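You operate a simulated robot arm through the tools that you are given. There is no shell and no other tool. Be economical: measure what you need, move in short steps, check, and stop when the job is done.

You are at the controls of a simulated two-armed robot. One attempt, no reset.

JOB
Tip the cup out in the eyewash bowl, then wipe the stain off the gauge plate.
Fine: cup and blue cloth go back where they stood; the plate stays where it lies. Set down upright: clear cup. What is to be rubbed or washed off counts as gone when no trace of it is left.

The check looks at the end state, three seconds after you hand in, the way a careful person would. Anything else that was tipped, shoved, dropped, spilled or broken makes it a failure. Flat cloth is picked up by pressing the open fingertips on it (5 to 10 N) and closing them slowly along it; thin cloth reads only 2 to 8 mm in the jaws.

ROBOT AND FRAMES
Two 7-joint arms with two-finger parallel grippers on one trunk, on a base that drives. Base frame: it is fixed to the floor where the robot stands at the start and does not move with it; the origin is under the middle of the robot, x ahead of it, y to its left, z up. Units: mm, degrees, N and s.
The left shoulder is at the start at [50, 161, 1173], the right one opposite. With the tool pointing down near the work surface each hand reaches from about 240 to 680 mm from the robot's upright axis, wherever it stands, measured 20 degrees to its own side. Places, roughly: clear cup (6x6x10 cm) [500, 0, 900]; steel paddle [-1000, -500, 700]; yellow eyewash bowl [-1100, -300, 800]; yellow sponge [500, -1250, 1000]. Payload 3.43 kg a hand.
The tool frame of a hand sits at the grasp point between the pads (the TCP): z along the fingers, y along the line on which they close. The tips reach 30 mm beyond it. The gripper opens to 94 mm. The fingers are 28 mm wide and 10 mm thick; the gripper's body (50 by 96 mm) begins 55 mm behind the TCP.
Orientation is that of the tool frame in the base frame, as a unit quaternion [x, y, z, w]. With the fingers straight down and closing along the base's y, the tool's x points along the base's -x, its y along +y and its z along -z.

CONTROLS
- The arms move only by the tool send_rows. It takes "left_rows", "right_rows" or both (then of equal length, played together; a hand with none holds still); each is a list of rows, each a list of 7 numbers: the shift along the tool's x, y, z in units of 40 mm (1.0 is 40 mm), then the turn, a rotation vector about the tool's x, y, z in units of 6 degrees (1.0 is 6 degrees), then the opening, from 0 (shut) to 1 (fully open). In form: [[tx, ty, tz, wx, wy, wz, claw], ...]. A call has 1 to 12 rows; each row shifts and turns the commanded pose from where the row before left it, along the tool's axes as they then stand. A call with a number of a shift or a turn outside -1 to 1 is refused whole. Each row takes 0.2 s and may step no farther than 50 mm and 8.6 degrees from the row before; otherwise, or with a gripper value out of range, the whole call is refused. Where a pose cannot be reached the arm comes as near as it can. A force on the tool above 40 N (or 10 N above the force at the start of the call, whichever is more), or a blocked arm, ends the call early, and 0.2 s more pass. Each finger travels about 45 mm/s and halts on what it meets, pressing with about 30 N; the grip force reading is that of the motor and also rises with nothing between the fingers. The clock runs only during rows and for 0.2 s after the last one: add rows that do not move to give the fingers time. The reply holds the time, the measured pose of the TCP, the force on the tool along the base axes, the opening and the grip force, in the units named above and with some noise, with the torque about the TCP (base axes, N m) and any sound that the robot's microphone picked up.
- Cameras (640 x 400 px; columns grow to the right, rows downward): "scene" is now at [122.4, -53.6, 1323.1]; the picture's right is [-0.49, -0.87, 0.00], its down [-0.40, 0.23, -0.89] and it looks along [0.77, -0.44, -0.45] (base axes); focal length 236 px, centre (320, 200). "left" rides on the left gripper at [76, -14, -103] in its tool frame; the picture's right is [0.18, 0.98, 0.00], its down [-0.75, 0.14, -0.64] and it looks along [-0.63, 0.12, 0.77] (tool axes); focal length 243 px, centre (320, 200). "right" rides on the right gripper at [76, 14, -102] in its tool frame; the picture's right is [-0.18, 0.98, 0.00], its down [-0.75, -0.14, -0.64] and it looks along [-0.63, -0.12, 0.77] (tool axes); focal length 243 px, centre (320, 200). There is no depth. A picture from a camera that has moved, and an enlarged one, comes with that camera's place and axes in the base frame and with its lens. The place of the scene camera against the robot may be out by one fixed shift of up to 25 mm in any direction.
- camera(camera): a new picture of that camera. The clock stands still meanwhile.
- move_column(by): slides the trunk up (or, below 0, down) by that many mm; the arms and the scene camera ride with it, the base frame stays. It gives what a move gives, with no picture.
- steer(legs): drives the robot by 1 to 6 legs, each [ahead, left, turn to the left] in mm, mm and degrees, along the robot's own axes; the way and the turn of a leg run together, so that a leg with both is an arc; at most 1500 mm and 180 degrees a leg. The arms and the cameras ride along, it lands a little off, and it stops where it bumps. It gives what a move gives.
- aim_head(pan, tilt): turns the head with the scene camera to pan (to the left, within 80 degrees either way) and tilt (down, from -29 to 69), counted from straight ahead of the robot. It gives what a move gives.
- close_up(camera, box): a new picture of the part [left, top, right, bottom] of that camera's present view, enlarged. The clock stands still meanwhile.
- sign_off(): hands the job in; it is judged then, once.

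Work in short steps. Places have to be worked out from the pictures, the camera data and where the tool is seen: move nearer, look again, correct. Check each grasp and each placing, and mend what went wrong. You have 120 turns and 88 pictures in all, those below and enlarged ones among them. Open the grippers and draw the arms clear of the work before you hand the job in, unless the task says otherwise; then end with one line.

The tools are called by a JSON object that holds its "method" and its "body". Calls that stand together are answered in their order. send_rows: Moves the arms, as the interface text tells. Its arguments: {"type":"object","properties":{"left_rows":{"type":"array"},"right_rows":{"type":"array"}},"required":[]} The other tools are called the same way: move_column (by) slides the trunk up or down; steer (legs) drives the base; aim_head (pan, tilt) turns the head that bears the scene camera; camera (camera) takes a picture; close_up (camera, box) takes an enlarged picture of a part of a camera's view; sign_off () hands the job in.

At the start:

```text
clock: 0.0
left_tcp_pos: [409.2, -10.2, 1210.4]
left_tcp_rot: [0.0, 1.0, -0.001, 0.001]
left_force: [-0.9, 0.6, 0.0]
left_wrist_torque: [-0.01, 0.02, 0.03]
left_grip_width: 93.9
left_gripper_force: 0.1
right_tcp_pos: [282.3, -297.1, 1167.1]
right_tcp_rot: [0.0, 1.0, -0.001, 0.0]
right_force: [-0.1, 0.4, 0.6]
right_wrist_torque: [-0.02, 0.0, 0.02]
right_grip_width: 93.9
right_gripper_force: 0.0
trunk travel left (down, up): [-200.0, 67.0]
robot x, y, heading: [0.3, -1.5, 0.0]
head pan, tilt: [-29.7, 27.1]
```

scene: 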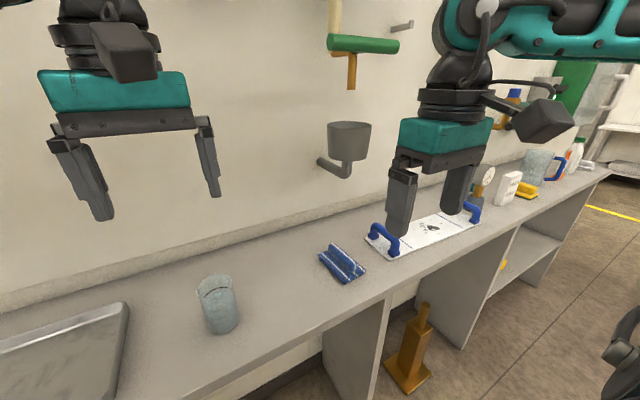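
right: 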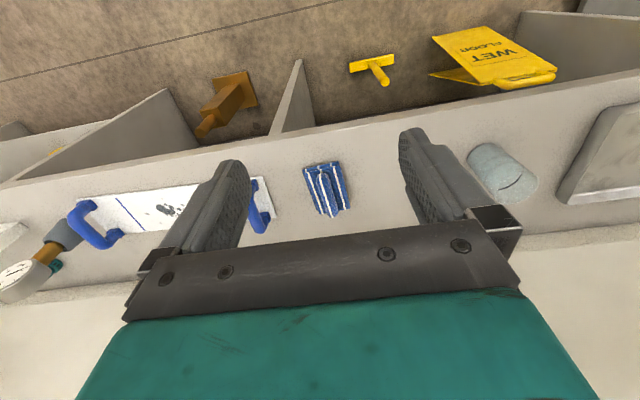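
left: 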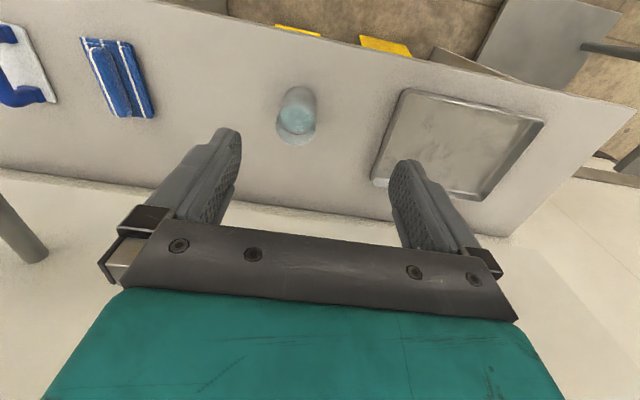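

The cup stands on the counter near [495, -30], with the cloth and plate to its right. I'll look closer at the cup from both cameras before planning.

{"method": "close_up", "body": {"camera": "left", "box": [220, 60, 380, 160]}}

{"method": "close_up", "body": {"camera": "scene", "box": [160, 200, 480, 400]}}

{"method": "close_up", "body": {"camera": "scene", "box": [310, 170, 550, 320]}}

```text
4.00 times, centred on (300, 110) of left
camera zoom: at [333.7, -24.6, 1313.7], right [-0.18, 0.98, 0.0], down [0.75, 0.14, 0.64], along [0.63, 0.12, -0.77], focal length 970 px, centre (400, 560)
```

zoom: 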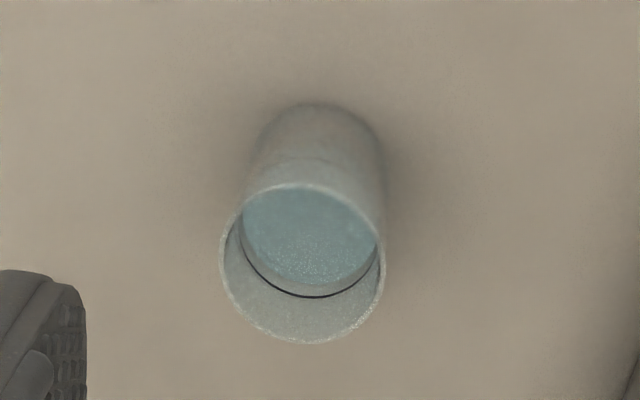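

```text
2.00 times, centred on (320, 300) of scene
camera zoom: at [122.4, -53.6, 1323.1], right [-0.49, -0.87, 0.0], down [-0.4, 0.23, -0.89], along [0.77, -0.44, -0.45], focal length 471 px, centre (320, 0)
```

zoom: 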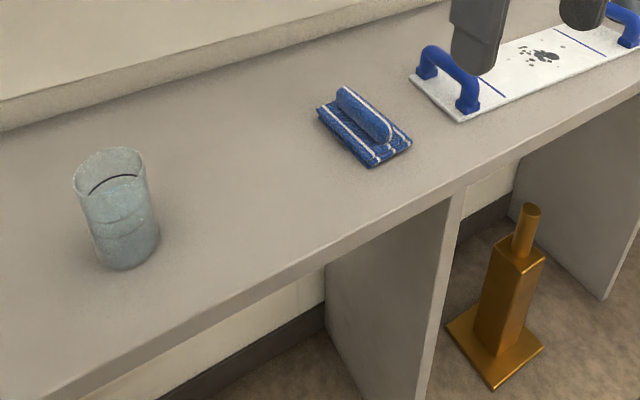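

```text
2.67 times, centred on (430, 245) of scene
camera zoom: at [122.4, -53.6, 1323.1], right [-0.49, -0.87, 0.0], down [-0.4, 0.23, -0.89], along [0.77, -0.44, -0.45], focal length 628 px, centre (27, 80)
```

zoom: 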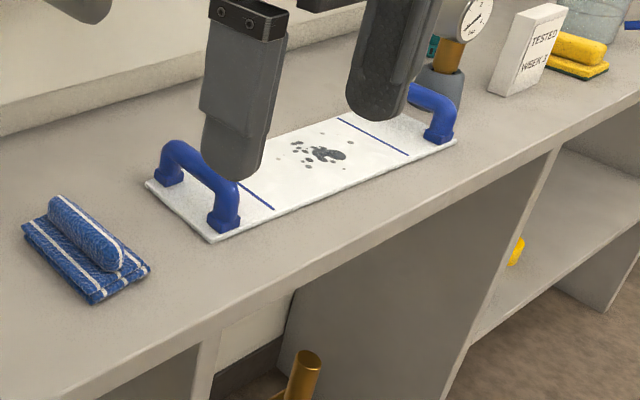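

The cup is about two-thirds full, near x≈482, y≈-32, and the counter is at about z≈870. I'll pitch the left hand so the fingers point forward and 30° down, for a side grasp that allows pouring by roll.

{"method": "send_rows", "body": {"left_rows": [[0, 0, 0, 0, -1, 0, 1], [0, 0, 0, 0, -1, 0, 1], [0, 0, 0, 0, -1, 0, 1], [0, 0, 0, 0, -1, 0, 1], [0, 0, 0, 0, -1, 0, 1], [0, 0, 0, 0, -1, 0, 1], [0, 0, 0, 0, -1, 0, 1], [0, 0, 0, 0, -1, 0, 1], [0, 0, 0, 0, -1, 0, 1], [0, 0, 0, 0, -1, 0, 1], [0, 0, 0, 0, 0, 0, 1]]}}

```text
clock: 2.4
left_tcp_pos: [410.4, -10.5, 1211.0]
left_tcp_rot: [0.001, 0.866, 0.0, 0.501]
left_force: [-0.2, 0.1, 0.0]
left_wrist_torque: [-0.01, 0.05, -0.01]
left_grip_width: 94.1
left_gripper_force: 0.0
right_tcp_pos: [282.7, -297.3, 1167.5]
right_tcp_rot: [0.001, 1.0, 0.0, 0.0]
right_force: [0.2, -0.1, 0.1]
right_wrist_torque: [0.0, -0.02, 0.01]
right_grip_width: 94.0
right_gripper_force: 0.1
trunk travel left (down, up): [-200.0, 67.0]
robot x, y, heading: [0.1, -0.5, 0.4]
head pan, tilt: [-29.7, 27.1]
```

The hand reached the pitched orientation as planned. Now I'll move to about 110 mm short of the cup.

{"method": "send_rows", "body": {"left_rows": [[0.88, -0.09, 0.35, 0, 0, 0, 1], [0.88, -0.09, 0.35, 0, 0, 0, 1], [0.88, -0.09, 0.35, 0, 0, 0, 1], [0.88, -0.09, 0.35, 0, 0, 0, 1], [0.88, -0.09, 0.35, 0, 0, 0, 1], [0.88, -0.09, 0.35, 0, 0, 0, 1], [0, 0, 0, 0, 0, 0, 1]]}}

{"method": "camera", "body": {"camera": "left"}}

{"method": "camera", "body": {"camera": "scene"}}

```text
clock: 4.0
left_tcp_pos: [377.6, -31.0, 987.1]
left_tcp_rot: [0.0, 0.866, 0.0, 0.5]
left_force: [0.1, -0.1, -0.6]
left_wrist_torque: [-0.02, -0.05, 0.0]
left_grip_width: 94.2
left_gripper_force: 0.0
right_tcp_pos: [282.6, -296.8, 1167.9]
right_tcp_rot: [0.0, 1.0, -0.001, 0.0]
right_force: [0.6, 0.8, 0.0]
right_wrist_torque: [0.0, 0.02, 0.01]
right_grip_width: 94.1
right_gripper_force: 0.0
trunk travel left (down, up): [-200.0, 67.0]
robot x, y, heading: [2.7, -2.1, 0.0]
head pan, tilt: [-29.7, 27.1]
```

```text
81 pictures are left
camera left: at [251.1, -45.6, 972.6], right [-0.09, 0.98, -0.16], down [-0.18, 0.14, 0.97], along [0.98, 0.12, 0.16], focal length 243 px, centre (320, 200)
```

left: 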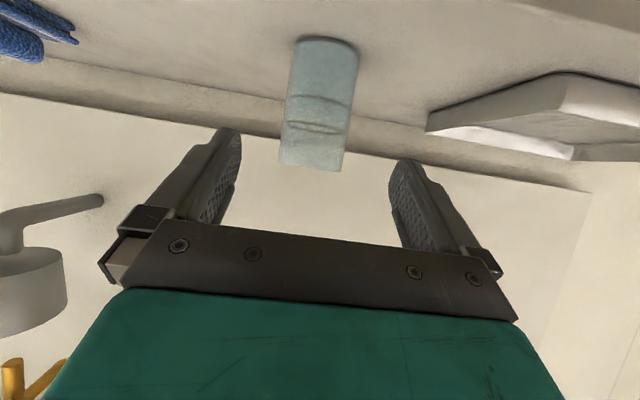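

```text
80 pictures are left
camera scene: at [122.4, -53.5, 1323.2], right [-0.49, -0.87, 0.0], down [-0.4, 0.23, -0.89], along [0.77, -0.44, -0.45], focal length 236 px, centre (320, 200)
```

scene: 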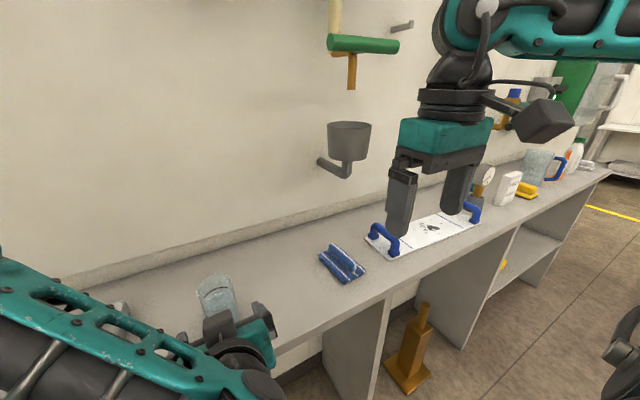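

The cup is centred between the fingers, with its base at z≈873 and rim at ≈977. I'll go straight ahead about 106 mm along the tool, then check.

{"method": "send_rows", "body": {"left_rows": [[0, 0, 0.66, 0, 0, 0, 1], [0, 0, 0.66, 0, 0, 0, 1], [0, 0, 0.66, 0, 0, 0, 1], [0, 0, 0.66, 0, 0, 0, 1], [0, 0, 0, 0, 0, 0, 1]]}}

{"method": "camera", "body": {"camera": "left"}}

```text
clock: 5.2
left_tcp_pos: [468.8, -30.6, 933.5]
left_tcp_rot: [0.0, 0.866, 0.0, 0.499]
left_force: [0.9, -0.1, -0.7]
left_wrist_torque: [-0.04, -0.01, 0.0]
left_grip_width: 93.9
left_gripper_force: 0.1
right_tcp_pos: [282.1, -297.2, 1167.6]
right_tcp_rot: [0.0, 1.0, 0.0, -0.001]
right_force: [0.5, 0.0, 0.0]
right_wrist_torque: [-0.02, 0.02, 0.02]
right_grip_width: 94.0
right_gripper_force: 0.1
trunk travel left (down, up): [-200.0, 67.0]
robot x, y, heading: [2.0, -3.1, -0.1]
head pan, tilt: [-29.7, 27.1]
```

```text
79 pictures are left
camera left: at [341.4, -45.4, 919.9], right [-0.09, 0.98, -0.16], down [-0.18, 0.14, 0.97], along [0.98, 0.12, 0.16], focal length 243 px, centre (320, 200)
```

left: 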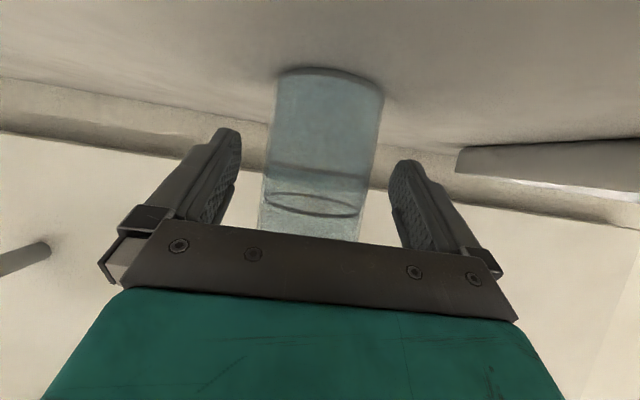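

The cup is well between the pads. I'll close gradually.

{"method": "send_rows", "body": {"left_rows": [[0, 0, 0, 0, 0, 0, 0.85], [0, 0, 0, 0, 0, 0, 0.75], [0, 0, 0, 0, 0, 0, 0.68], [0, 0, 0, 0, 0, 0, 0.62], [0, 0, 0, 0, 0, 0, 0.56], [0, 0, 0, 0, 0, 0, 0.5], [0, 0, 0, 0, 0, 0, 0.4], [0, 0, 0, 0, 0, 0, 0.4]]}}

```text
clock: 7.0
left_tcp_pos: [468.1, -30.9, 934.1]
left_tcp_rot: [0.0, 0.866, 0.0, 0.5]
left_force: [-0.3, -0.2, 0.3]
left_wrist_torque: [0.05, 0.02, 0.0]
left_grip_width: 61.0
left_gripper_force: 29.9
right_tcp_pos: [282.8, -297.3, 1167.7]
right_tcp_rot: [0.0, 1.0, 0.0, -0.002]
right_force: [-0.5, -0.3, 1.3]
right_wrist_torque: [-0.02, 0.01, 0.03]
right_grip_width: 93.8
right_gripper_force: 0.1
trunk travel left (down, up): [-200.0, 67.0]
robot x, y, heading: [0.3, -1.9, 0.0]
head pan, tilt: [-29.7, 27.1]
```

Gripped at 61 mm with 30 N. I'll lift it gently straight up by 120 mm.

{"method": "send_rows", "body": {"left_rows": [[-0.22, 0, -0.125, 0, 0, 0, 0.4], [-0.433, 0, -0.25, 0, 0, 0, 0.4], [-0.433, 0, -0.25, 0, 0, 0, 0.4], [-0.433, 0, -0.25, 0, 0, 0, 0.4], [-0.433, 0, -0.25, 0, 0, 0, 0.4], [-0.433, 0, -0.25, 0, 0, 0, 0.4], [-0.22, 0, -0.125, 0, 0, 0, 0.4], [0, 0, 0, 0, 0, 0, 0.4]]}}

{"method": "camera", "body": {"camera": "left"}}

```text
clock: 8.8
left_tcp_pos: [469.4, -30.6, 1052.8]
left_tcp_rot: [0.0, 0.866, 0.0, 0.5]
left_force: [0.2, 0.5, -1.6]
left_wrist_torque: [-0.01, 0.03, -0.03]
left_grip_width: 61.1
left_gripper_force: 30.2
right_tcp_pos: [282.0, -296.6, 1167.7]
right_tcp_rot: [0.0, 1.0, 0.0, 0.0]
right_force: [0.8, -0.4, -0.9]
right_wrist_torque: [0.04, 0.0, -0.01]
right_grip_width: 93.8
right_gripper_force: 0.1
trunk travel left (down, up): [-200.0, 67.0]
robot x, y, heading: [0.3, -2.2, -0.1]
head pan, tilt: [-29.7, 27.1]
```

```text
78 pictures are left
camera left: at [342.7, -45.4, 1039.0], right [-0.09, 0.98, -0.16], down [-0.18, 0.14, 0.97], along [0.98, 0.12, 0.16], focal length 243 px, centre (320, 200)
```

left: 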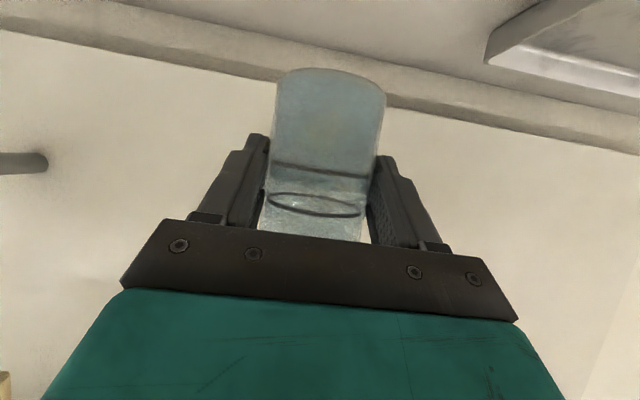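

The cup is held upright with no spill. Before driving I'll look to both sides to see the room.

{"method": "aim_head", "body": {"pan": 80, "tilt": 30}}

{"method": "camera", "body": {"camera": "scene"}}

{"method": "aim_head", "body": {"pan": -80, "tilt": 30}}

{"method": "camera", "body": {"camera": "scene"}}

```text
clock: 10.7
left_tcp_pos: [468.6, -31.0, 1052.8]
left_tcp_rot: [-0.001, 0.866, 0.001, 0.5]
left_force: [0.5, -0.1, -2.0]
left_wrist_torque: [0.04, 0.05, -0.02]
left_grip_width: 60.8
left_gripper_force: 29.7
right_tcp_pos: [283.8, -298.5, 1168.8]
right_tcp_rot: [-0.001, 1.0, 0.0, 0.0]
right_force: [0.4, 0.6, -0.7]
right_wrist_torque: [0.02, 0.0, 0.0]
right_grip_width: 93.8
right_gripper_force: 0.1
trunk travel left (down, up): [-200.0, 67.0]
robot x, y, heading: [-1.8, -0.3, 0.1]
head pan, tilt: [80.0, 30.0]
```

```text
77 pictures are left
camera scene: at [58.8, 80.7, 1318.5], right [0.98, -0.17, 0.0], down [-0.09, -0.49, -0.87], along [0.15, 0.85, -0.5], focal length 236 px, centre (320, 200)
```

scene: 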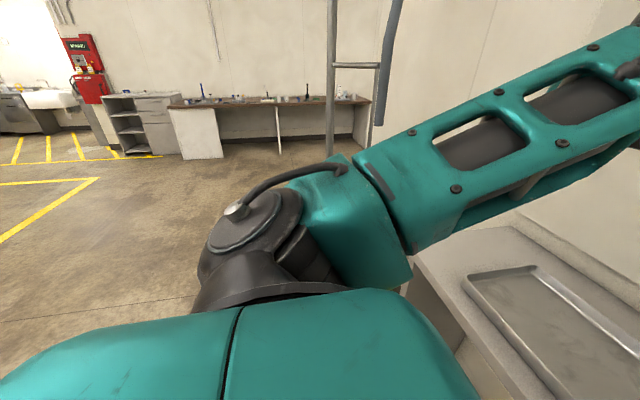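

```text
clock: 13.1
left_tcp_pos: [468.3, -30.6, 1053.9]
left_tcp_rot: [-0.001, 0.866, 0.001, 0.5]
left_force: [0.4, -0.3, -1.2]
left_wrist_torque: [0.0, 0.02, 0.04]
left_grip_width: 61.0
left_gripper_force: 29.7
right_tcp_pos: [282.0, -297.5, 1167.5]
right_tcp_rot: [-0.001, 1.0, -0.001, 0.0]
right_force: [0.1, 0.9, -0.1]
right_wrist_torque: [0.0, 0.02, -0.01]
right_grip_width: 93.9
right_gripper_force: 0.1
trunk travel left (down, up): [-200.0, 67.0]
robot x, y, heading: [2.1, -1.6, 0.1]
head pan, tilt: [-80.0, 30.0]
```

```text
76 pictures are left
camera scene: at [58.8, -97.4, 1318.5], right [-0.98, -0.17, 0.0], down [-0.09, 0.49, -0.87], along [0.15, -0.85, -0.5], focal length 236 px, centre (320, 200)
```

scene: 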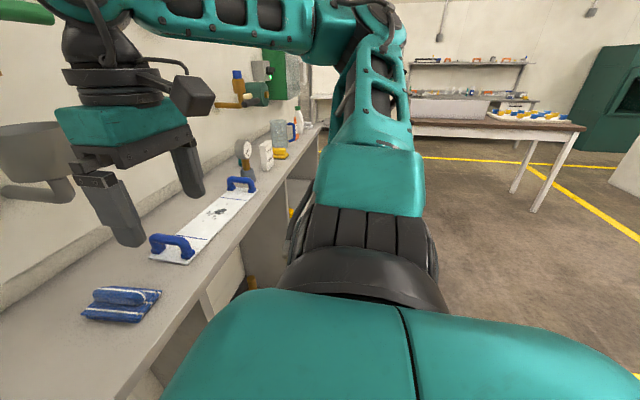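

Both sides are clear near the robot. I'll back off 150 mm, turn left 90°, and look behind for the bowl.

{"method": "steer", "body": {"legs": [[-150, 0, 0], [0, 0, 90]]}}

{"method": "aim_head", "body": {"pan": 80, "tilt": 25}}

{"method": "camera", "body": {"camera": "scene"}}

```text
clock: 18.3
left_tcp_pos: [-106.1, 469.2, 1053.3]
left_tcp_rot: [-0.605, 0.619, 0.35, 0.358]
left_force: [-0.2, 0.1, -1.6]
left_wrist_torque: [-0.02, -0.02, -0.02]
left_grip_width: 60.9
left_gripper_force: 29.8
right_tcp_pos: [154.3, 275.7, 1167.8]
right_tcp_rot: [-0.698, 0.716, 0.001, 0.001]
right_force: [0.9, 1.1, -0.5]
right_wrist_torque: [0.04, 0.02, -0.05]
right_grip_width: 94.0
right_gripper_force: 0.1
trunk travel left (down, up): [-200.0, 67.0]
robot x, y, heading: [-149.6, -0.3, 88.7]
head pan, tilt: [-80.0, 30.0]
```

```text
clock: 20.7
left_tcp_pos: [-105.9, 467.9, 1053.3]
left_tcp_rot: [-0.606, 0.619, 0.349, 0.357]
left_force: [-0.2, 0.1, -1.6]
left_wrist_torque: [0.01, 0.0, 0.0]
left_grip_width: 61.0
left_gripper_force: 29.8
right_tcp_pos: [155.5, 275.2, 1167.6]
right_tcp_rot: [-0.697, 0.717, 0.0, 0.0]
right_force: [-0.1, -0.6, -0.3]
right_wrist_torque: [-0.03, 0.0, 0.02]
right_grip_width: 93.9
right_gripper_force: 0.2
trunk travel left (down, up): [-200.0, 67.0]
robot x, y, heading: [-151.6, -1.9, 88.5]
head pan, tilt: [80.0, 25.0]
```

```text
75 pictures are left
camera scene: at [-235.7, 50.5, 1326.4], right [0.2, 0.98, 0.0], down [0.41, -0.08, -0.91], along [-0.89, 0.18, -0.42], focal length 236 px, centre (320, 200)
```

scene: 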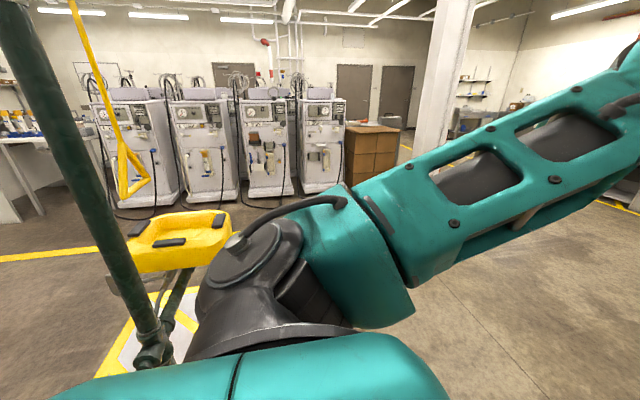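

I can see the yellow eyewash bowl around [-1095, -330]. A green pipe and a hanging pull handle are close to it. I'll turn further to face it and look properly.

{"method": "steer", "body": {"legs": [[0, 0, 92]]}}

{"method": "aim_head", "body": {"pan": 15, "tilt": 20}}

{"method": "camera", "body": {"camera": "scene"}}

{"method": "camera", "body": {"camera": "right"}}

```text
clock: 25.1
left_tcp_pos: [-618.4, 22.8, 1053.1]
left_tcp_rot: [0.866, 0.01, -0.5, 0.006]
left_force: [0.5, -0.2, -1.9]
left_wrist_torque: [-0.01, 0.02, 0.01]
left_grip_width: 60.8
left_gripper_force: 29.7
right_tcp_pos: [-438.0, 291.4, 1166.6]
right_tcp_rot: [1.0, 0.011, -0.001, 0.0]
right_force: [0.2, -0.5, 0.3]
right_wrist_torque: [0.0, 0.0, 0.0]
right_grip_width: 94.0
right_gripper_force: 0.2
trunk travel left (down, up): [-200.0, 67.0]
robot x, y, heading: [-147.8, -1.4, -178.6]
head pan, tilt: [80.0, 25.0]
```

```text
clock: 26.4
left_tcp_pos: [-620.1, 21.3, 1053.1]
left_tcp_rot: [0.866, 0.01, -0.501, 0.005]
left_force: [-1.0, 0.2, -1.3]
left_wrist_torque: [-0.01, -0.03, -0.03]
left_grip_width: 61.0
left_gripper_force: 30.3
right_tcp_pos: [-438.6, 290.2, 1167.3]
right_tcp_rot: [1.0, 0.011, 0.0, 0.0]
right_force: [0.1, -0.3, 0.4]
right_wrist_torque: [-0.03, 0.04, 0.0]
right_grip_width: 94.0
right_gripper_force: 0.1
trunk travel left (down, up): [-200.0, 67.0]
robot x, y, heading: [-148.8, -2.3, -178.7]
head pan, tilt: [15.0, 20.0]
```

```text
74 pictures are left
camera scene: at [-276.0, -35.0, 1334.5], right [-0.28, 0.96, 0.0], down [0.33, 0.1, -0.94], along [-0.9, -0.26, -0.34], focal length 236 px, centre (320, 200)
```

scene: 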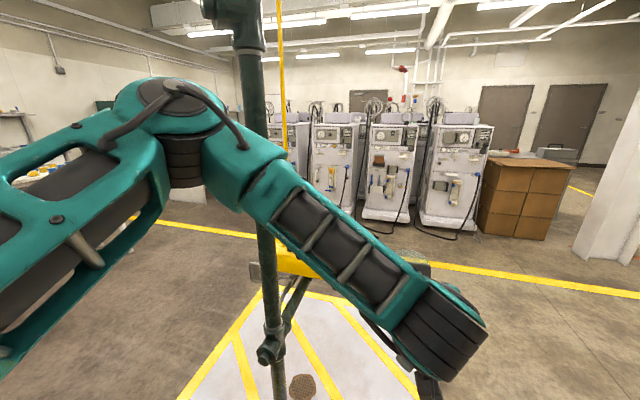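

```text
73 pictures are left
camera right: at [-361.3, 277.7, 1270.0], right [-0.16, -0.99, 0.0], down [-0.76, 0.13, 0.64], along [-0.63, 0.11, -0.77], focal length 243 px, centre (320, 200)
```

right: 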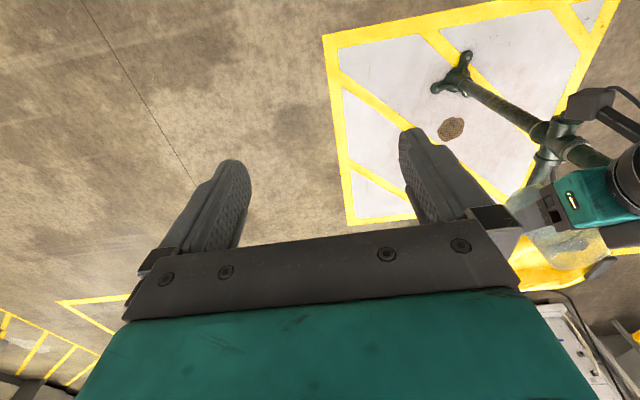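

The pipe stands at about [-745, -325], between me and the bowl, so I'll approach from the +y side instead. I'll drive to about [-1080, 450], face -y, and look again from there.

{"method": "steer", "body": {"legs": [[0, -450, 0], [930, 0, 0], [0, 0, 88]]}}

{"method": "aim_head", "body": {"pan": -25, "tilt": 25}}

{"method": "camera", "body": {"camera": "scene"}}

{"method": "camera", "body": {"camera": "right"}}

```text
clock: 37.4
left_tcp_pos: [-1149.4, -29.0, 1053.6]
left_tcp_rot: [0.624, 0.601, -0.36, 0.346]
left_force: [0.3, 0.4, -1.4]
left_wrist_torque: [0.02, 0.03, -0.02]
left_grip_width: 60.9
left_gripper_force: 30.2
right_tcp_pos: [-1409.2, 166.6, 1167.1]
right_tcp_rot: [0.72, 0.694, 0.0, 0.0]
right_force: [-1.2, -1.0, -0.1]
right_wrist_torque: [0.0, 0.02, -0.01]
right_grip_width: 93.9
right_gripper_force: 0.0
trunk travel left (down, up): [-200.0, 67.0]
robot x, y, heading: [-1101.3, 441.7, -92.1]
head pan, tilt: [15.0, 20.0]
```

```text
clock: 38.5
left_tcp_pos: [-1149.7, -29.4, 1054.5]
left_tcp_rot: [0.623, 0.601, -0.36, 0.347]
left_force: [0.4, 0.8, -1.2]
left_wrist_torque: [0.02, 0.01, 0.0]
left_grip_width: 61.1
left_gripper_force: 30.2
right_tcp_pos: [-1410.6, 167.4, 1167.2]
right_tcp_rot: [0.72, 0.694, 0.001, -0.001]
right_force: [0.0, 0.3, -0.1]
right_wrist_torque: [0.0, 0.02, 0.0]
right_grip_width: 93.7
right_gripper_force: 0.0
trunk travel left (down, up): [-200.0, 67.0]
robot x, y, heading: [-1106.1, 437.4, -92.0]
head pan, tilt: [-25.0, 25.0]
```

```text
72 pictures are left
camera scene: at [-1142.3, 308.5, 1326.4], right [-0.89, 0.45, 0.0], down [0.19, 0.38, -0.91], along [-0.41, -0.81, -0.42], focal length 236 px, centre (320, 200)
```

scene: 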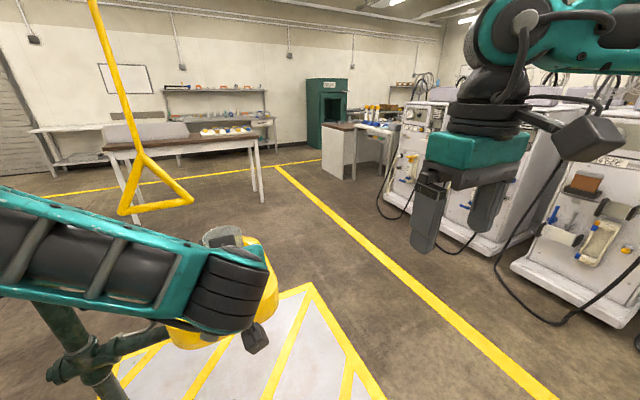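

```text
71 pictures are left
camera right: at [-1391.8, 242.2, 1270.0], right [0.98, -0.22, 0.0], down [-0.17, -0.75, 0.64], along [-0.14, -0.63, -0.77], focal length 243 px, centre (320, 200)
```

right: 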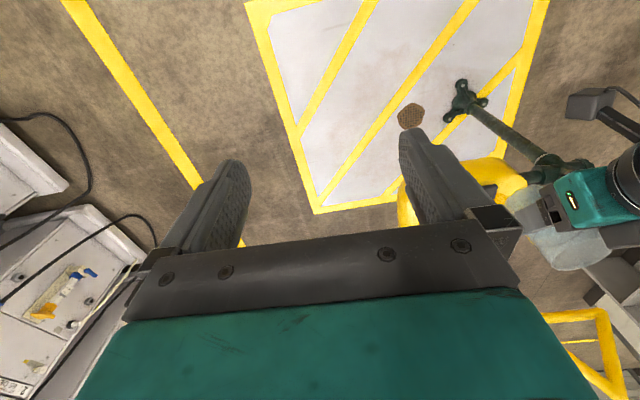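

The handle hangs at about [-990, -390] with its bottom at z≈1040. The left arm hides the bowl, so I'll shift that hand 150 mm left and look again.

{"method": "send_rows", "body": {"left_rows": [[0, 0.6, 0, 0, 0, 0, 0.4], [0, 0.8, 0, 0, 0, 0, 0.4], [0, 0.8, 0, 0, 0, 0, 0.4], [0, 0.8, 0, 0, 0, 0, 0.4], [0, 0.6, 0, 0, 0, 0, 0.4], [0, 0.4, 0, 0, 0, 0, 0.4], [0, 0, 0, 0, 0, 0, 0.4]]}}

{"method": "aim_head", "body": {"pan": 0, "tilt": 35}}

{"method": "camera", "body": {"camera": "scene"}}

```text
clock: 40.1
left_tcp_pos: [-989.8, -35.0, 1052.8]
left_tcp_rot: [0.624, 0.602, -0.359, 0.346]
left_force: [-0.7, -0.2, -1.8]
left_wrist_torque: [0.04, -0.01, -0.05]
left_grip_width: 60.7
left_gripper_force: 30.3
right_tcp_pos: [-1408.7, 167.7, 1168.0]
right_tcp_rot: [0.72, 0.694, 0.0, 0.0]
right_force: [0.2, -0.4, 0.3]
right_wrist_torque: [0.01, 0.02, -0.02]
right_grip_width: 94.2
right_gripper_force: 0.0
trunk travel left (down, up): [-200.0, 67.0]
robot x, y, heading: [-1100.4, 438.7, -92.2]
head pan, tilt: [-25.0, 25.0]
```

```text
clock: 41.0
left_tcp_pos: [-990.2, -34.3, 1052.8]
left_tcp_rot: [0.623, 0.602, -0.36, 0.347]
left_force: [0.7, -0.5, -1.7]
left_wrist_torque: [0.05, -0.01, 0.01]
left_grip_width: 60.9
left_gripper_force: 30.2
right_tcp_pos: [-1408.2, 166.9, 1166.8]
right_tcp_rot: [0.72, 0.694, 0.0, 0.0]
right_force: [-0.2, 0.0, -0.4]
right_wrist_torque: [0.03, -0.02, 0.0]
right_grip_width: 93.9
right_gripper_force: 0.1
trunk travel left (down, up): [-200.0, 67.0]
robot x, y, heading: [-1102.2, 437.8, -92.1]
head pan, tilt: [0.0, 35.0]
```

```text
70 pictures are left
camera scene: at [-1103.7, 302.6, 1310.7], right [-1.0, 0.04, 0.0], down [0.02, 0.57, -0.82], along [-0.03, -0.82, -0.57], focal length 236 px, centre (320, 200)
```

scene: 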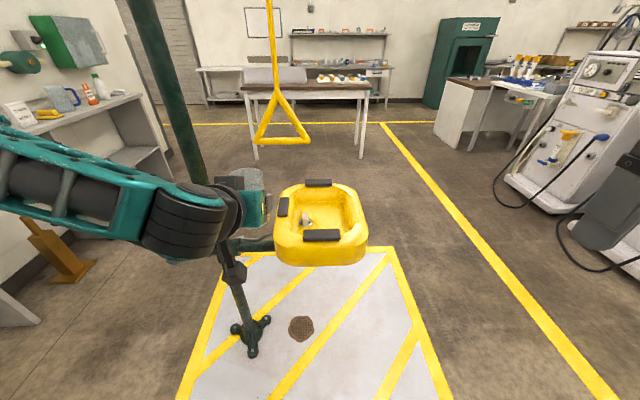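

The bowl's rim is at z≈815, centred near [-1127, -345] and about 300 mm square. The pull handle hangs behind and to the left of it. I'll drive 140 mm right and 235 mm ahead so the cup comes over the bowl's near-centre, clear of the handle.

{"method": "steer", "body": {"legs": [[0, -140, 0], [235, 0, 0]]}}

{"method": "aim_head", "body": {"pan": 10, "tilt": 45}}

{"method": "camera", "body": {"camera": "scene"}}

```text
clock: 43.6
left_tcp_pos: [-1140.4, -261.4, 1052.1]
left_tcp_rot: [0.625, 0.6, -0.36, 0.346]
left_force: [-0.1, 0.8, -2.2]
left_wrist_torque: [-0.02, -0.01, -0.02]
left_grip_width: 60.9
left_gripper_force: 30.1
right_tcp_pos: [-1558.1, -59.4, 1167.8]
right_tcp_rot: [0.722, 0.692, 0.0, 0.0]
right_force: [-0.5, 0.1, 0.9]
right_wrist_torque: [0.02, -0.01, 0.04]
right_grip_width: 94.3
right_gripper_force: 0.1
trunk travel left (down, up): [-200.0, 67.0]
robot x, y, heading: [-1252.3, 213.3, -92.2]
head pan, tilt: [0.0, 35.0]
```

```text
clock: 44.4
left_tcp_pos: [-1141.2, -260.4, 1053.4]
left_tcp_rot: [0.625, 0.6, -0.361, 0.346]
left_force: [0.0, -0.3, -2.0]
left_wrist_torque: [0.06, -0.01, 0.0]
left_grip_width: 60.7
left_gripper_force: 30.3
right_tcp_pos: [-1559.3, -57.8, 1166.2]
right_tcp_rot: [0.722, 0.692, 0.0, -0.001]
right_force: [0.0, -0.5, -0.3]
right_wrist_torque: [-0.03, 0.0, 0.0]
right_grip_width: 94.0
right_gripper_force: 0.0
trunk travel left (down, up): [-200.0, 67.0]
robot x, y, heading: [-1250.8, 214.6, -92.3]
head pan, tilt: [10.0, 45.0]
```

```text
69 pictures are left
camera scene: at [-1238.3, 82.8, 1295.9], right [-0.99, -0.13, 0.0], down [-0.09, 0.7, -0.71], along [0.09, -0.7, -0.71], focal length 236 px, centre (320, 200)
```

scene: 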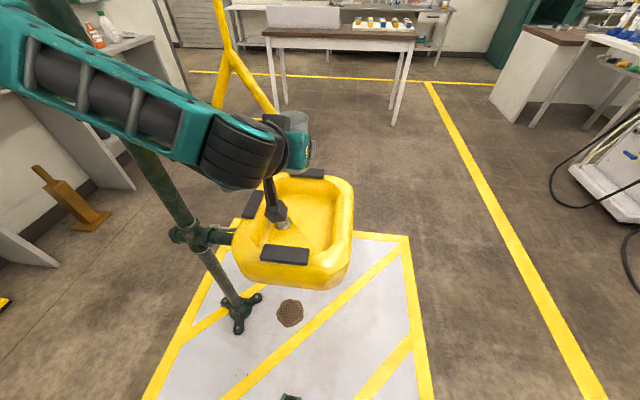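

The hand is above the bowl and the handle corner is fairly near. I'll zoom in to judge the clearance before lowering.

{"method": "close_up", "body": {"camera": "scene", "box": [180, 60, 380, 300]}}

{"method": "camera", "body": {"camera": "left"}}

```text
1.67 times, centred on (280, 180) of scene
camera zoom: at [-1238.3, 82.8, 1295.9], right [-0.99, -0.13, 0.0], down [-0.09, 0.7, -0.71], along [0.09, -0.7, -0.71], focal length 393 px, centre (387, 233)
```

zoom: 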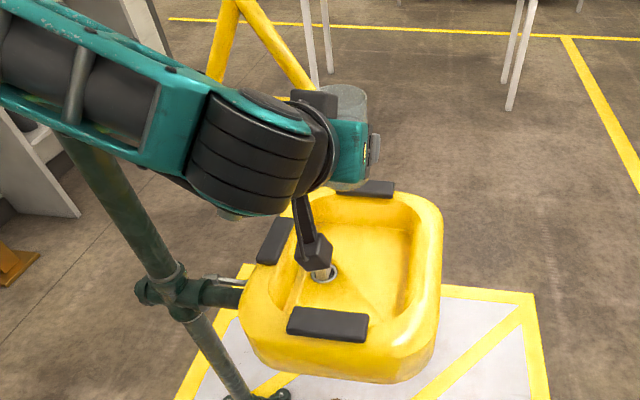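

```text
67 pictures are left
camera left: at [-1149.9, -134.6, 1038.7], right [0.99, 0.05, -0.16], down [0.15, 0.17, 0.97], along [0.08, -0.98, 0.16], focal length 243 px, centre (320, 200)
```

left: 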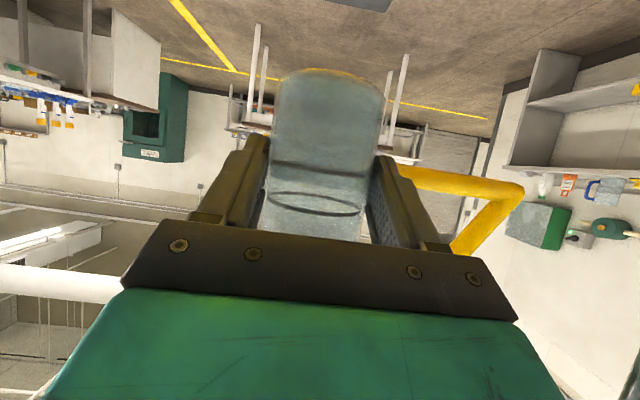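

The handle bar is at z≈1037 and y≈-385, clear of the cup. I'll lower 120 mm, then go 55 mm forward so the cup is over the bowl interior, below the bar.

{"method": "send_rows", "body": {"left_rows": [[0.433, 0, 0.25, 0, 0, 0, 0.4], [0.433, 0, 0.25, 0, 0, 0, 0.4], [0.433, 0, 0.25, 0, 0, 0, 0.4], [0.433, 0, 0.25, 0, 0, 0, 0.4], [0.433, 0, 0.25, 0, 0, 0, 0.4], [0.433, 0, 0.25, 0, 0, 0, 0.4], [-0.23, 0, 0.4, 0, 0, 0, 0.4], [-0.23, 0, 0.4, 0, 0, 0, 0.4], [-0.23, 0, 0.4, 0, 0, 0, 0.4], [0, 0, 0, 0, 0, 0, 0.4]]}}

{"method": "camera", "body": {"camera": "scene"}}

```text
clock: 46.6
left_tcp_pos: [-1143.5, -316.3, 932.6]
left_tcp_rot: [0.626, 0.6, -0.36, 0.345]
left_force: [-0.5, 0.3, -1.5]
left_wrist_torque: [0.01, 0.0, 0.01]
left_grip_width: 61.2
left_gripper_force: 30.2
right_tcp_pos: [-1559.3, -57.8, 1166.5]
right_tcp_rot: [0.723, 0.691, 0.0, 0.0]
right_force: [0.0, -0.2, 0.3]
right_wrist_torque: [0.0, 0.0, 0.0]
right_grip_width: 93.6
right_gripper_force: 0.1
trunk travel left (down, up): [-200.0, 67.0]
robot x, y, heading: [-1250.2, 212.0, -92.5]
head pan, tilt: [10.0, 45.0]
```

```text
66 pictures are left
camera scene: at [-1238.3, 82.9, 1295.9], right [-0.99, -0.13, 0.0], down [-0.09, 0.7, -0.71], along [0.09, -0.7, -0.71], focal length 236 px, centre (320, 200)
```

scene: 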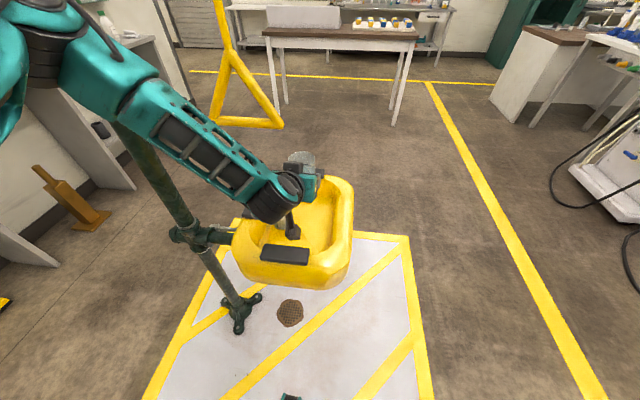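

The cup is over the bowl interior. Now I'll roll it slowly about the tool axis, starting with 60°.

{"method": "send_rows", "body": {"left_rows": [[0, 0, 0, 0, 0, 0.7, 0.4], [0, 0, 0, 0, 0, 1, 0.4], [0, 0, 0, 0, 0, 1, 0.4], [0, 0, 0, 0, 0, 1, 0.4], [0, 0, 0, 0, 0, 1, 0.4], [0, 0, 0, 0, 0, 1, 0.4], [0, 0, 0, 0, 0, 1, 0.4], [0, 0, 0, 0, 0, 1, 0.4], [0, 0, 0, 0, 0, 1, 0.4], [0, 0, 0, 0, 0, 1, 0.4], [0, 0, 0, 0, 0, 0, 0.4]]}}

{"method": "camera", "body": {"camera": "scene"}}

```text
clock: 49.0
left_tcp_pos: [-1143.8, -317.8, 932.9]
left_tcp_rot: [0.838, 0.219, -0.146, 0.478]
left_force: [1.3, -0.1, -1.9]
left_wrist_torque: [0.04, 0.0, 0.04]
left_grip_width: 60.8
left_gripper_force: 30.1
right_tcp_pos: [-1558.8, -58.1, 1168.3]
right_tcp_rot: [0.722, 0.692, 0.0, 0.0]
right_force: [0.3, 0.5, 0.8]
right_wrist_torque: [0.0, 0.0, 0.02]
right_grip_width: 94.2
right_gripper_force: 0.1
trunk travel left (down, up): [-200.0, 67.0]
robot x, y, heading: [-1249.6, 209.6, -92.6]
head pan, tilt: [10.0, 45.0]
```

```text
65 pictures are left
camera scene: at [-1238.2, 82.8, 1295.8], right [-0.99, -0.13, 0.0], down [-0.09, 0.7, -0.71], along [0.09, -0.7, -0.71], focal length 236 px, centre (320, 200)
```

scene: 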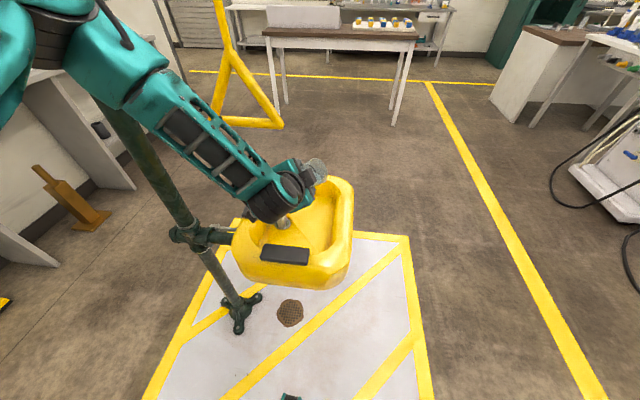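

The roll works and the mouth points over the interior. I'll shift 30 mm toward the bowl's centre and roll 60° more, then hold so it pours.

{"method": "send_rows", "body": {"left_rows": [[0.3, 0.2, 0, 0, 0, 0, 0.4], [0.33, 0.2, 0, 0, 0, 0, 0.4], [0, 0, 0, 0, 0, 0.6, 0.4], [0, 0, 0, 0, 0, 0.6, 0.4], [0, 0, 0, 0, 0, 0.6, 0.4], [0, 0, 0, 0, 0, 0.6, 0.4], [0, 0, 0, 0, 0, 0.6, 0.4], [0, 0, 0, 0, 0, 0.6, 0.4], [0, 0, 0, 0, 0, 0.6, 0.4], [0, 0, 0, 0, 0, 0.6, 0.4], [0, 0, 0, 0, 0, 0.6, 0.4], [0, 0, 0, 0, 0, 0, 0.4]]}}

{"method": "close_up", "body": {"camera": "scene", "box": [180, 100, 420, 300]}}

```text
clock: 51.6
left_tcp_pos: [-1122.1, -321.9, 940.8]
left_tcp_rot: [0.867, -0.022, -0.007, 0.498]
left_force: [0.4, 0.3, -1.5]
left_wrist_torque: [0.04, 0.01, -0.01]
left_grip_width: 60.8
left_gripper_force: 30.4
left hand out of reach, approached as far as the arm can: row 2
right_tcp_pos: [-1559.6, -58.1, 1166.9]
right_tcp_rot: [0.723, 0.691, 0.0, 0.0]
right_force: [0.3, 0.7, -0.3]
right_wrist_torque: [0.0, -0.04, 0.01]
right_grip_width: 94.0
right_gripper_force: 0.0
trunk travel left (down, up): [-200.0, 67.0]
robot x, y, heading: [-1250.8, 209.2, -92.5]
head pan, tilt: [10.0, 45.0]
```

```text
2.00 times, centred on (300, 200) of scene
camera zoom: at [-1238.2, 82.9, 1295.8], right [-0.99, -0.13, 0.0], down [-0.09, 0.7, -0.71], along [0.09, -0.7, -0.71], focal length 471 px, centre (360, 200)
```

zoom: 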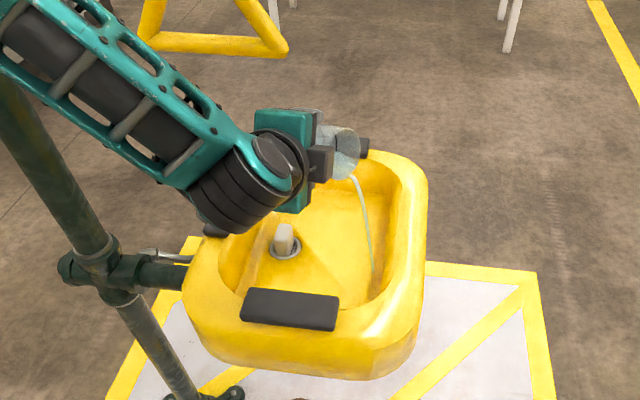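

Water is streaming into the bowl, inside the rim. I'll hold to let it drain at this angle.

{"method": "send_rows", "body": {"left_rows": [[0, 0, 0, 0, 0, 0, 0.4], [0, 0, 0, 0, 0, 0, 0.4], [0, 0, 0, 0, 0, 0, 0.4], [0, 0, 0, 0, 0, 0, 0.4], [0, 0, 0, 0, 0, 0, 0.4], [0, 0, 0, 0, 0, 0, 0.4], [0, 0, 0, 0, 0, 0, 0.4], [0, 0, 0, 0, 0, 0, 0.4]]}}

{"method": "close_up", "body": {"camera": "scene", "box": [220, 120, 380, 280]}}

```text
clock: 53.4
left_tcp_pos: [-1122.3, -321.6, 943.0]
left_tcp_rot: [0.867, -0.022, -0.007, 0.498]
left_force: [-0.1, 0.0, -1.7]
left_wrist_torque: [0.07, 0.03, -0.02]
left_grip_width: 60.7
left_gripper_force: 29.9
right_tcp_pos: [-1559.3, -58.4, 1167.3]
right_tcp_rot: [0.723, 0.691, 0.0, 0.0]
right_force: [0.2, -0.5, 1.3]
right_wrist_torque: [-0.01, -0.03, 0.01]
right_grip_width: 93.8
right_gripper_force: 0.0
trunk travel left (down, up): [-200.0, 67.0]
robot x, y, heading: [-1246.5, 213.0, -92.5]
head pan, tilt: [10.0, 45.0]
```

```text
2.50 times, centred on (300, 200) of scene
camera zoom: at [-1238.2, 82.9, 1295.8], right [-0.99, -0.13, 0.0], down [-0.09, 0.7, -0.71], along [0.09, -0.7, -0.71], focal length 589 px, centre (370, 200)
```

zoom: 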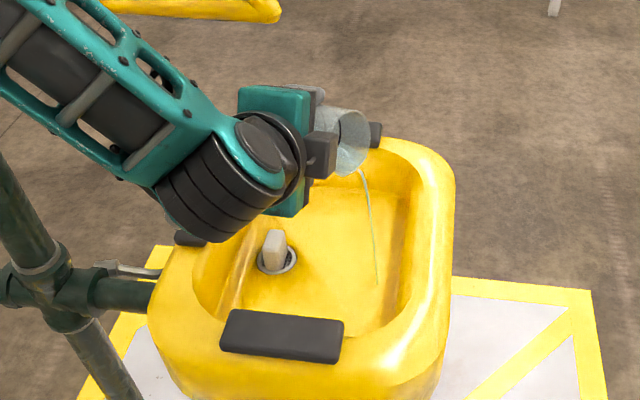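

It's still trickling inside the bowl. I'll roll 36° more and hold.

{"method": "send_rows", "body": {"left_rows": [[0, 0, 0, 0, 0, 0.6, 0.4], [0, 0, 0, 0, 0, 0.6, 0.4], [0, 0, 0, 0, 0, 0.6, 0.4], [0, 0, 0, 0, 0, 0.6, 0.4], [0, 0, 0, 0, 0, 0.6, 0.4], [0, 0, 0, 0, 0, 0.6, 0.4], [0, 0, 0, 0, 0, 0.6, 0.4], [0, 0, 0, 0, 0, 0.6, 0.4], [0, 0, 0, 0, 0, 0.6, 0.4], [0, 0, 0, 0, 0, 0.6, 0.4], [0, 0, 0, 0, 0, 0, 0.4], [0, 0, 0, 0, 0, 0, 0.4]]}}

{"method": "close_up", "body": {"camera": "scene", "box": [220, 120, 380, 280]}}

```text
clock: 56.0
left_tcp_pos: [-1123.9, -320.8, 940.0]
left_tcp_rot: [0.817, -0.29, 0.147, 0.476]
left_force: [0.1, -0.5, -0.1]
left_wrist_torque: [-0.01, -0.02, 0.01]
left_grip_width: 60.1
left_gripper_force: 29.9
right_tcp_pos: [-1559.2, -58.0, 1168.6]
right_tcp_rot: [0.722, 0.692, 0.0, 0.001]
right_force: [0.0, 0.3, -0.6]
right_wrist_torque: [-0.03, 0.01, 0.01]
right_grip_width: 94.2
right_gripper_force: 0.1
trunk travel left (down, up): [-200.0, 67.0]
robot x, y, heading: [-1248.5, 209.5, -92.3]
head pan, tilt: [10.0, 45.0]
```

```text
2.50 times, centred on (300, 200) of scene
camera zoom: at [-1238.2, 82.9, 1295.9], right [-0.99, -0.13, 0.0], down [-0.09, 0.7, -0.71], along [0.09, -0.7, -0.71], focal length 589 px, centre (370, 200)
```

zoom: 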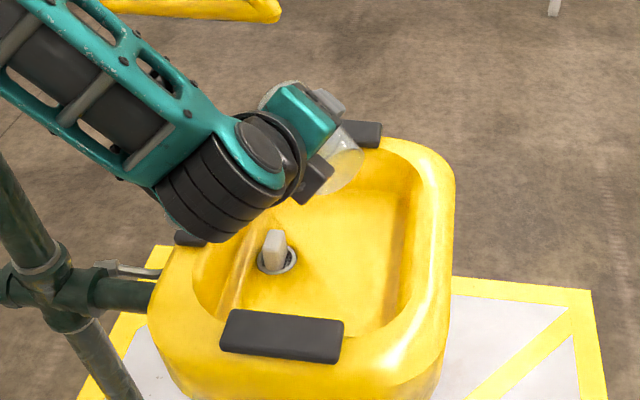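

The weight reading has dropped to about zero and the stream has stopped. I'll tip 24° further for the last drops and look into the cup.

{"method": "send_rows", "body": {"left_rows": [[0, 0, 0, 0, 0, 0.8, 0.4], [0, 0, 0, 0, 0, 0.8, 0.4], [0, 0, 0, 0, 0, 0.8, 0.4], [0, 0, 0, 0, 0, 0.8, 0.4], [0, 0, 0, 0, 0, 0.8, 0.4], [0, 0, 0, 0, 0, 0, 0.4], [0, 0, 0, 0, 0, 0, 0.4], [0, 0, 0, 0, 0, 0, 0.4], [0, 0, 0, 0, 0, 0, 0.4], [0, 0, 0, 0, 0, 0, 0.4]]}}

{"method": "camera", "body": {"camera": "left"}}

```text
clock: 58.2
left_tcp_pos: [-1220.9, -235.4, 947.7]
left_tcp_rot: [0.739, -0.452, 0.243, 0.437]
left_force: [0.0, -0.2, -0.4]
left_wrist_torque: [0.03, -0.01, -0.02]
left_grip_width: 60.7
left_gripper_force: 30.1
left hand out of reach, approached as far as the arm can: row 1, 2, 3, 4, 5
right_tcp_pos: [-1559.9, -57.8, 1166.6]
right_tcp_rot: [0.723, 0.691, -0.001, 0.0]
right_force: [0.0, 0.9, -0.2]
right_wrist_torque: [0.0, -0.02, -0.01]
right_grip_width: 94.1
right_gripper_force: 0.1
trunk travel left (down, up): [-200.0, 67.0]
robot x, y, heading: [-1248.0, 213.8, -92.3]
head pan, tilt: [10.0, 45.0]
```

```text
61 pictures are left
camera left: at [-1168.3, -178.5, 1051.0], right [-0.78, -0.29, 0.56], down [-0.46, 0.87, -0.19], along [-0.43, -0.4, -0.81], focal length 243 px, centre (320, 200)
```

left: 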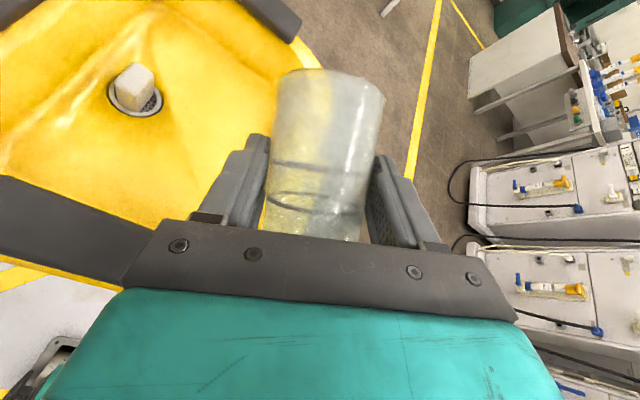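

The cup is clear and empty. The last roll was out of reach and displaced the hand toward the rim, so I'll undo it gently.

{"method": "send_rows", "body": {"left_rows": [[0, 0, 0, 0, 0, -0.8, 0.4], [0, 0, 0, 0, 0, -0.8, 0.4], [0, 0, 0, 0, 0, -0.8, 0.4], [0, 0, 0, 0, 0, -0.8, 0.4], [0, 0, 0, 0, 0, -0.8, 0.4], [0, 0, 0, 0, 0, 0, 0.4], [0, 0, 0, 0, 0, 0, 0.4]]}}

{"method": "camera", "body": {"camera": "scene"}}

```text
clock: 59.8
left_tcp_pos: [-1221.1, -235.3, 946.9]
left_tcp_rot: [0.816, -0.29, 0.147, 0.478]
left_force: [-0.3, -0.4, -0.5]
left_wrist_torque: [0.04, 0.0, -0.01]
left_grip_width: 60.3
left_gripper_force: 29.6
right_tcp_pos: [-1558.0, -57.5, 1167.4]
right_tcp_rot: [0.723, 0.691, -0.001, 0.001]
right_force: [-1.1, 0.4, -0.6]
right_wrist_torque: [-0.01, 0.01, -0.03]
right_grip_width: 93.9
right_gripper_force: 0.0
trunk travel left (down, up): [-200.0, 67.0]
robot x, y, heading: [-1250.7, 210.5, -92.2]
head pan, tilt: [10.0, 45.0]
```

```text
60 pictures are left
camera scene: at [-1238.2, 82.9, 1295.9], right [-0.99, -0.13, 0.0], down [-0.09, 0.7, -0.71], along [0.09, -0.7, -0.71], focal length 236 px, centre (320, 200)
```

scene: 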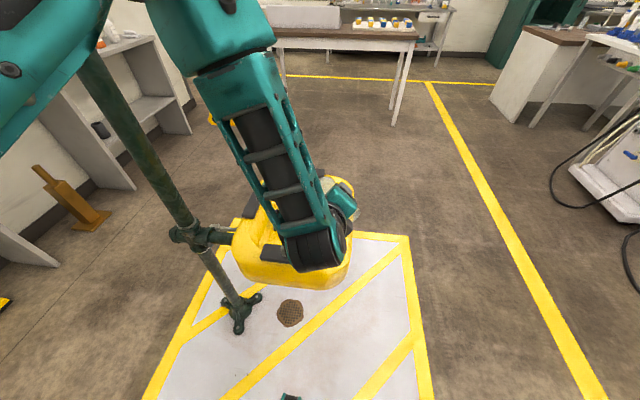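

The pose is stable and clear of the rim. I'll unroll back to upright.

{"method": "send_rows", "body": {"left_rows": [[0, 0, 0, 0, 0, -1, 0.4], [0, 0, 0, 0, 0, -1, 0.4], [0, 0, 0, 0, 0, -1, 0.4], [0, 0, 0, 0, 0, -1, 0.4], [0, 0, 0, 0, 0, -1, 0.4], [0, 0, 0, 0, 0, -1, 0.4], [0, 0, 0, 0, 0, -1, 0.4], [0, 0, 0, 0, 0, -1, 0.4], [0, 0, 0, 0, 0, -1, 0.4], [0, 0, 0, 0, 0, -1, 0.4], [0, 0, 0, 0, 0, -0.5, 0.4], [0, 0, 0, 0, 0, 0, 0.4]]}}

{"method": "send_rows", "body": {"left_rows": [[0, 0, 0, 0, 0, -1, 0.4], [0, 0, 0, 0, 0, -1, 0.4], [0, 0, 0, 0, 0, -1, 0.4], [0, 0, 0, 0, 0, -1, 0.4], [0, 0, 0, 0, 0, -1, 0.4], [0, 0, 0, 0, 0, -1, 0.4], [0, 0, 0, 0, 0, -1, 0.4], [0, 0, 0, 0, 0, -1, 0.4], [0, 0, 0, 0, 0, -1, 0.4], [0, 0, 0, 0, 0, -1, 0.4], [0, 0, 0, 0, 0, -0.6, 0.4], [0, 0, 0, 0, 0, 0, 0.4]]}}

{"method": "camera", "body": {"camera": "scene"}}

```text
clock: 62.4
left_tcp_pos: [-1222.6, -235.1, 947.0]
left_tcp_rot: [0.846, 0.182, -0.123, 0.485]
left_force: [0.0, 0.0, -1.0]
left_wrist_torque: [0.02, 0.0, 0.02]
left_grip_width: 60.6
left_gripper_force: 29.5
right_tcp_pos: [-1559.5, -57.8, 1166.8]
right_tcp_rot: [0.722, 0.692, 0.001, 0.001]
right_force: [-0.4, 0.0, -0.3]
right_wrist_torque: [0.01, 0.01, 0.0]
right_grip_width: 93.9
right_gripper_force: 0.0
trunk travel left (down, up): [-200.0, 67.0]
robot x, y, heading: [-1251.0, 209.6, -92.3]
head pan, tilt: [10.0, 45.0]
```

```text
clock: 65.0
left_tcp_pos: [-1219.3, -234.7, 947.2]
left_tcp_rot: [0.624, 0.6, -0.362, 0.346]
left_force: [-0.2, -0.1, -0.6]
left_wrist_torque: [-0.01, -0.01, 0.0]
left_grip_width: 60.7
left_gripper_force: 29.9
right_tcp_pos: [-1559.7, -58.8, 1166.9]
right_tcp_rot: [0.722, 0.692, 0.0, 0.0]
right_force: [0.9, -0.2, -0.6]
right_wrist_torque: [0.0, -0.02, 0.0]
right_grip_width: 94.0
right_gripper_force: 0.0
trunk travel left (down, up): [-200.0, 67.0]
robot x, y, heading: [-1250.0, 211.6, -92.3]
head pan, tilt: [10.0, 45.0]
```

```text
59 pictures are left
camera scene: at [-1238.2, 82.9, 1295.9], right [-0.99, -0.13, 0.0], down [-0.09, 0.7, -0.71], along [0.09, -0.7, -0.71], focal length 236 px, centre (320, 200)
```

scene: 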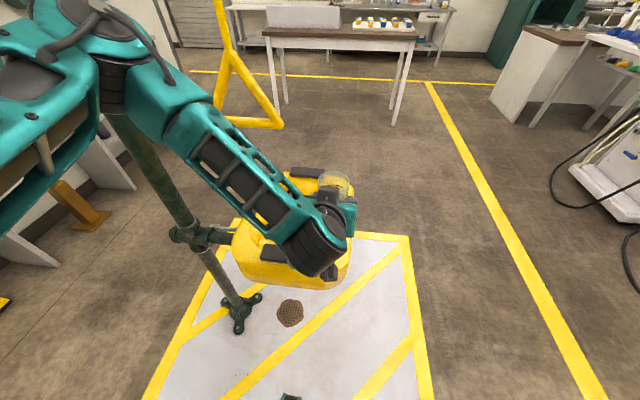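

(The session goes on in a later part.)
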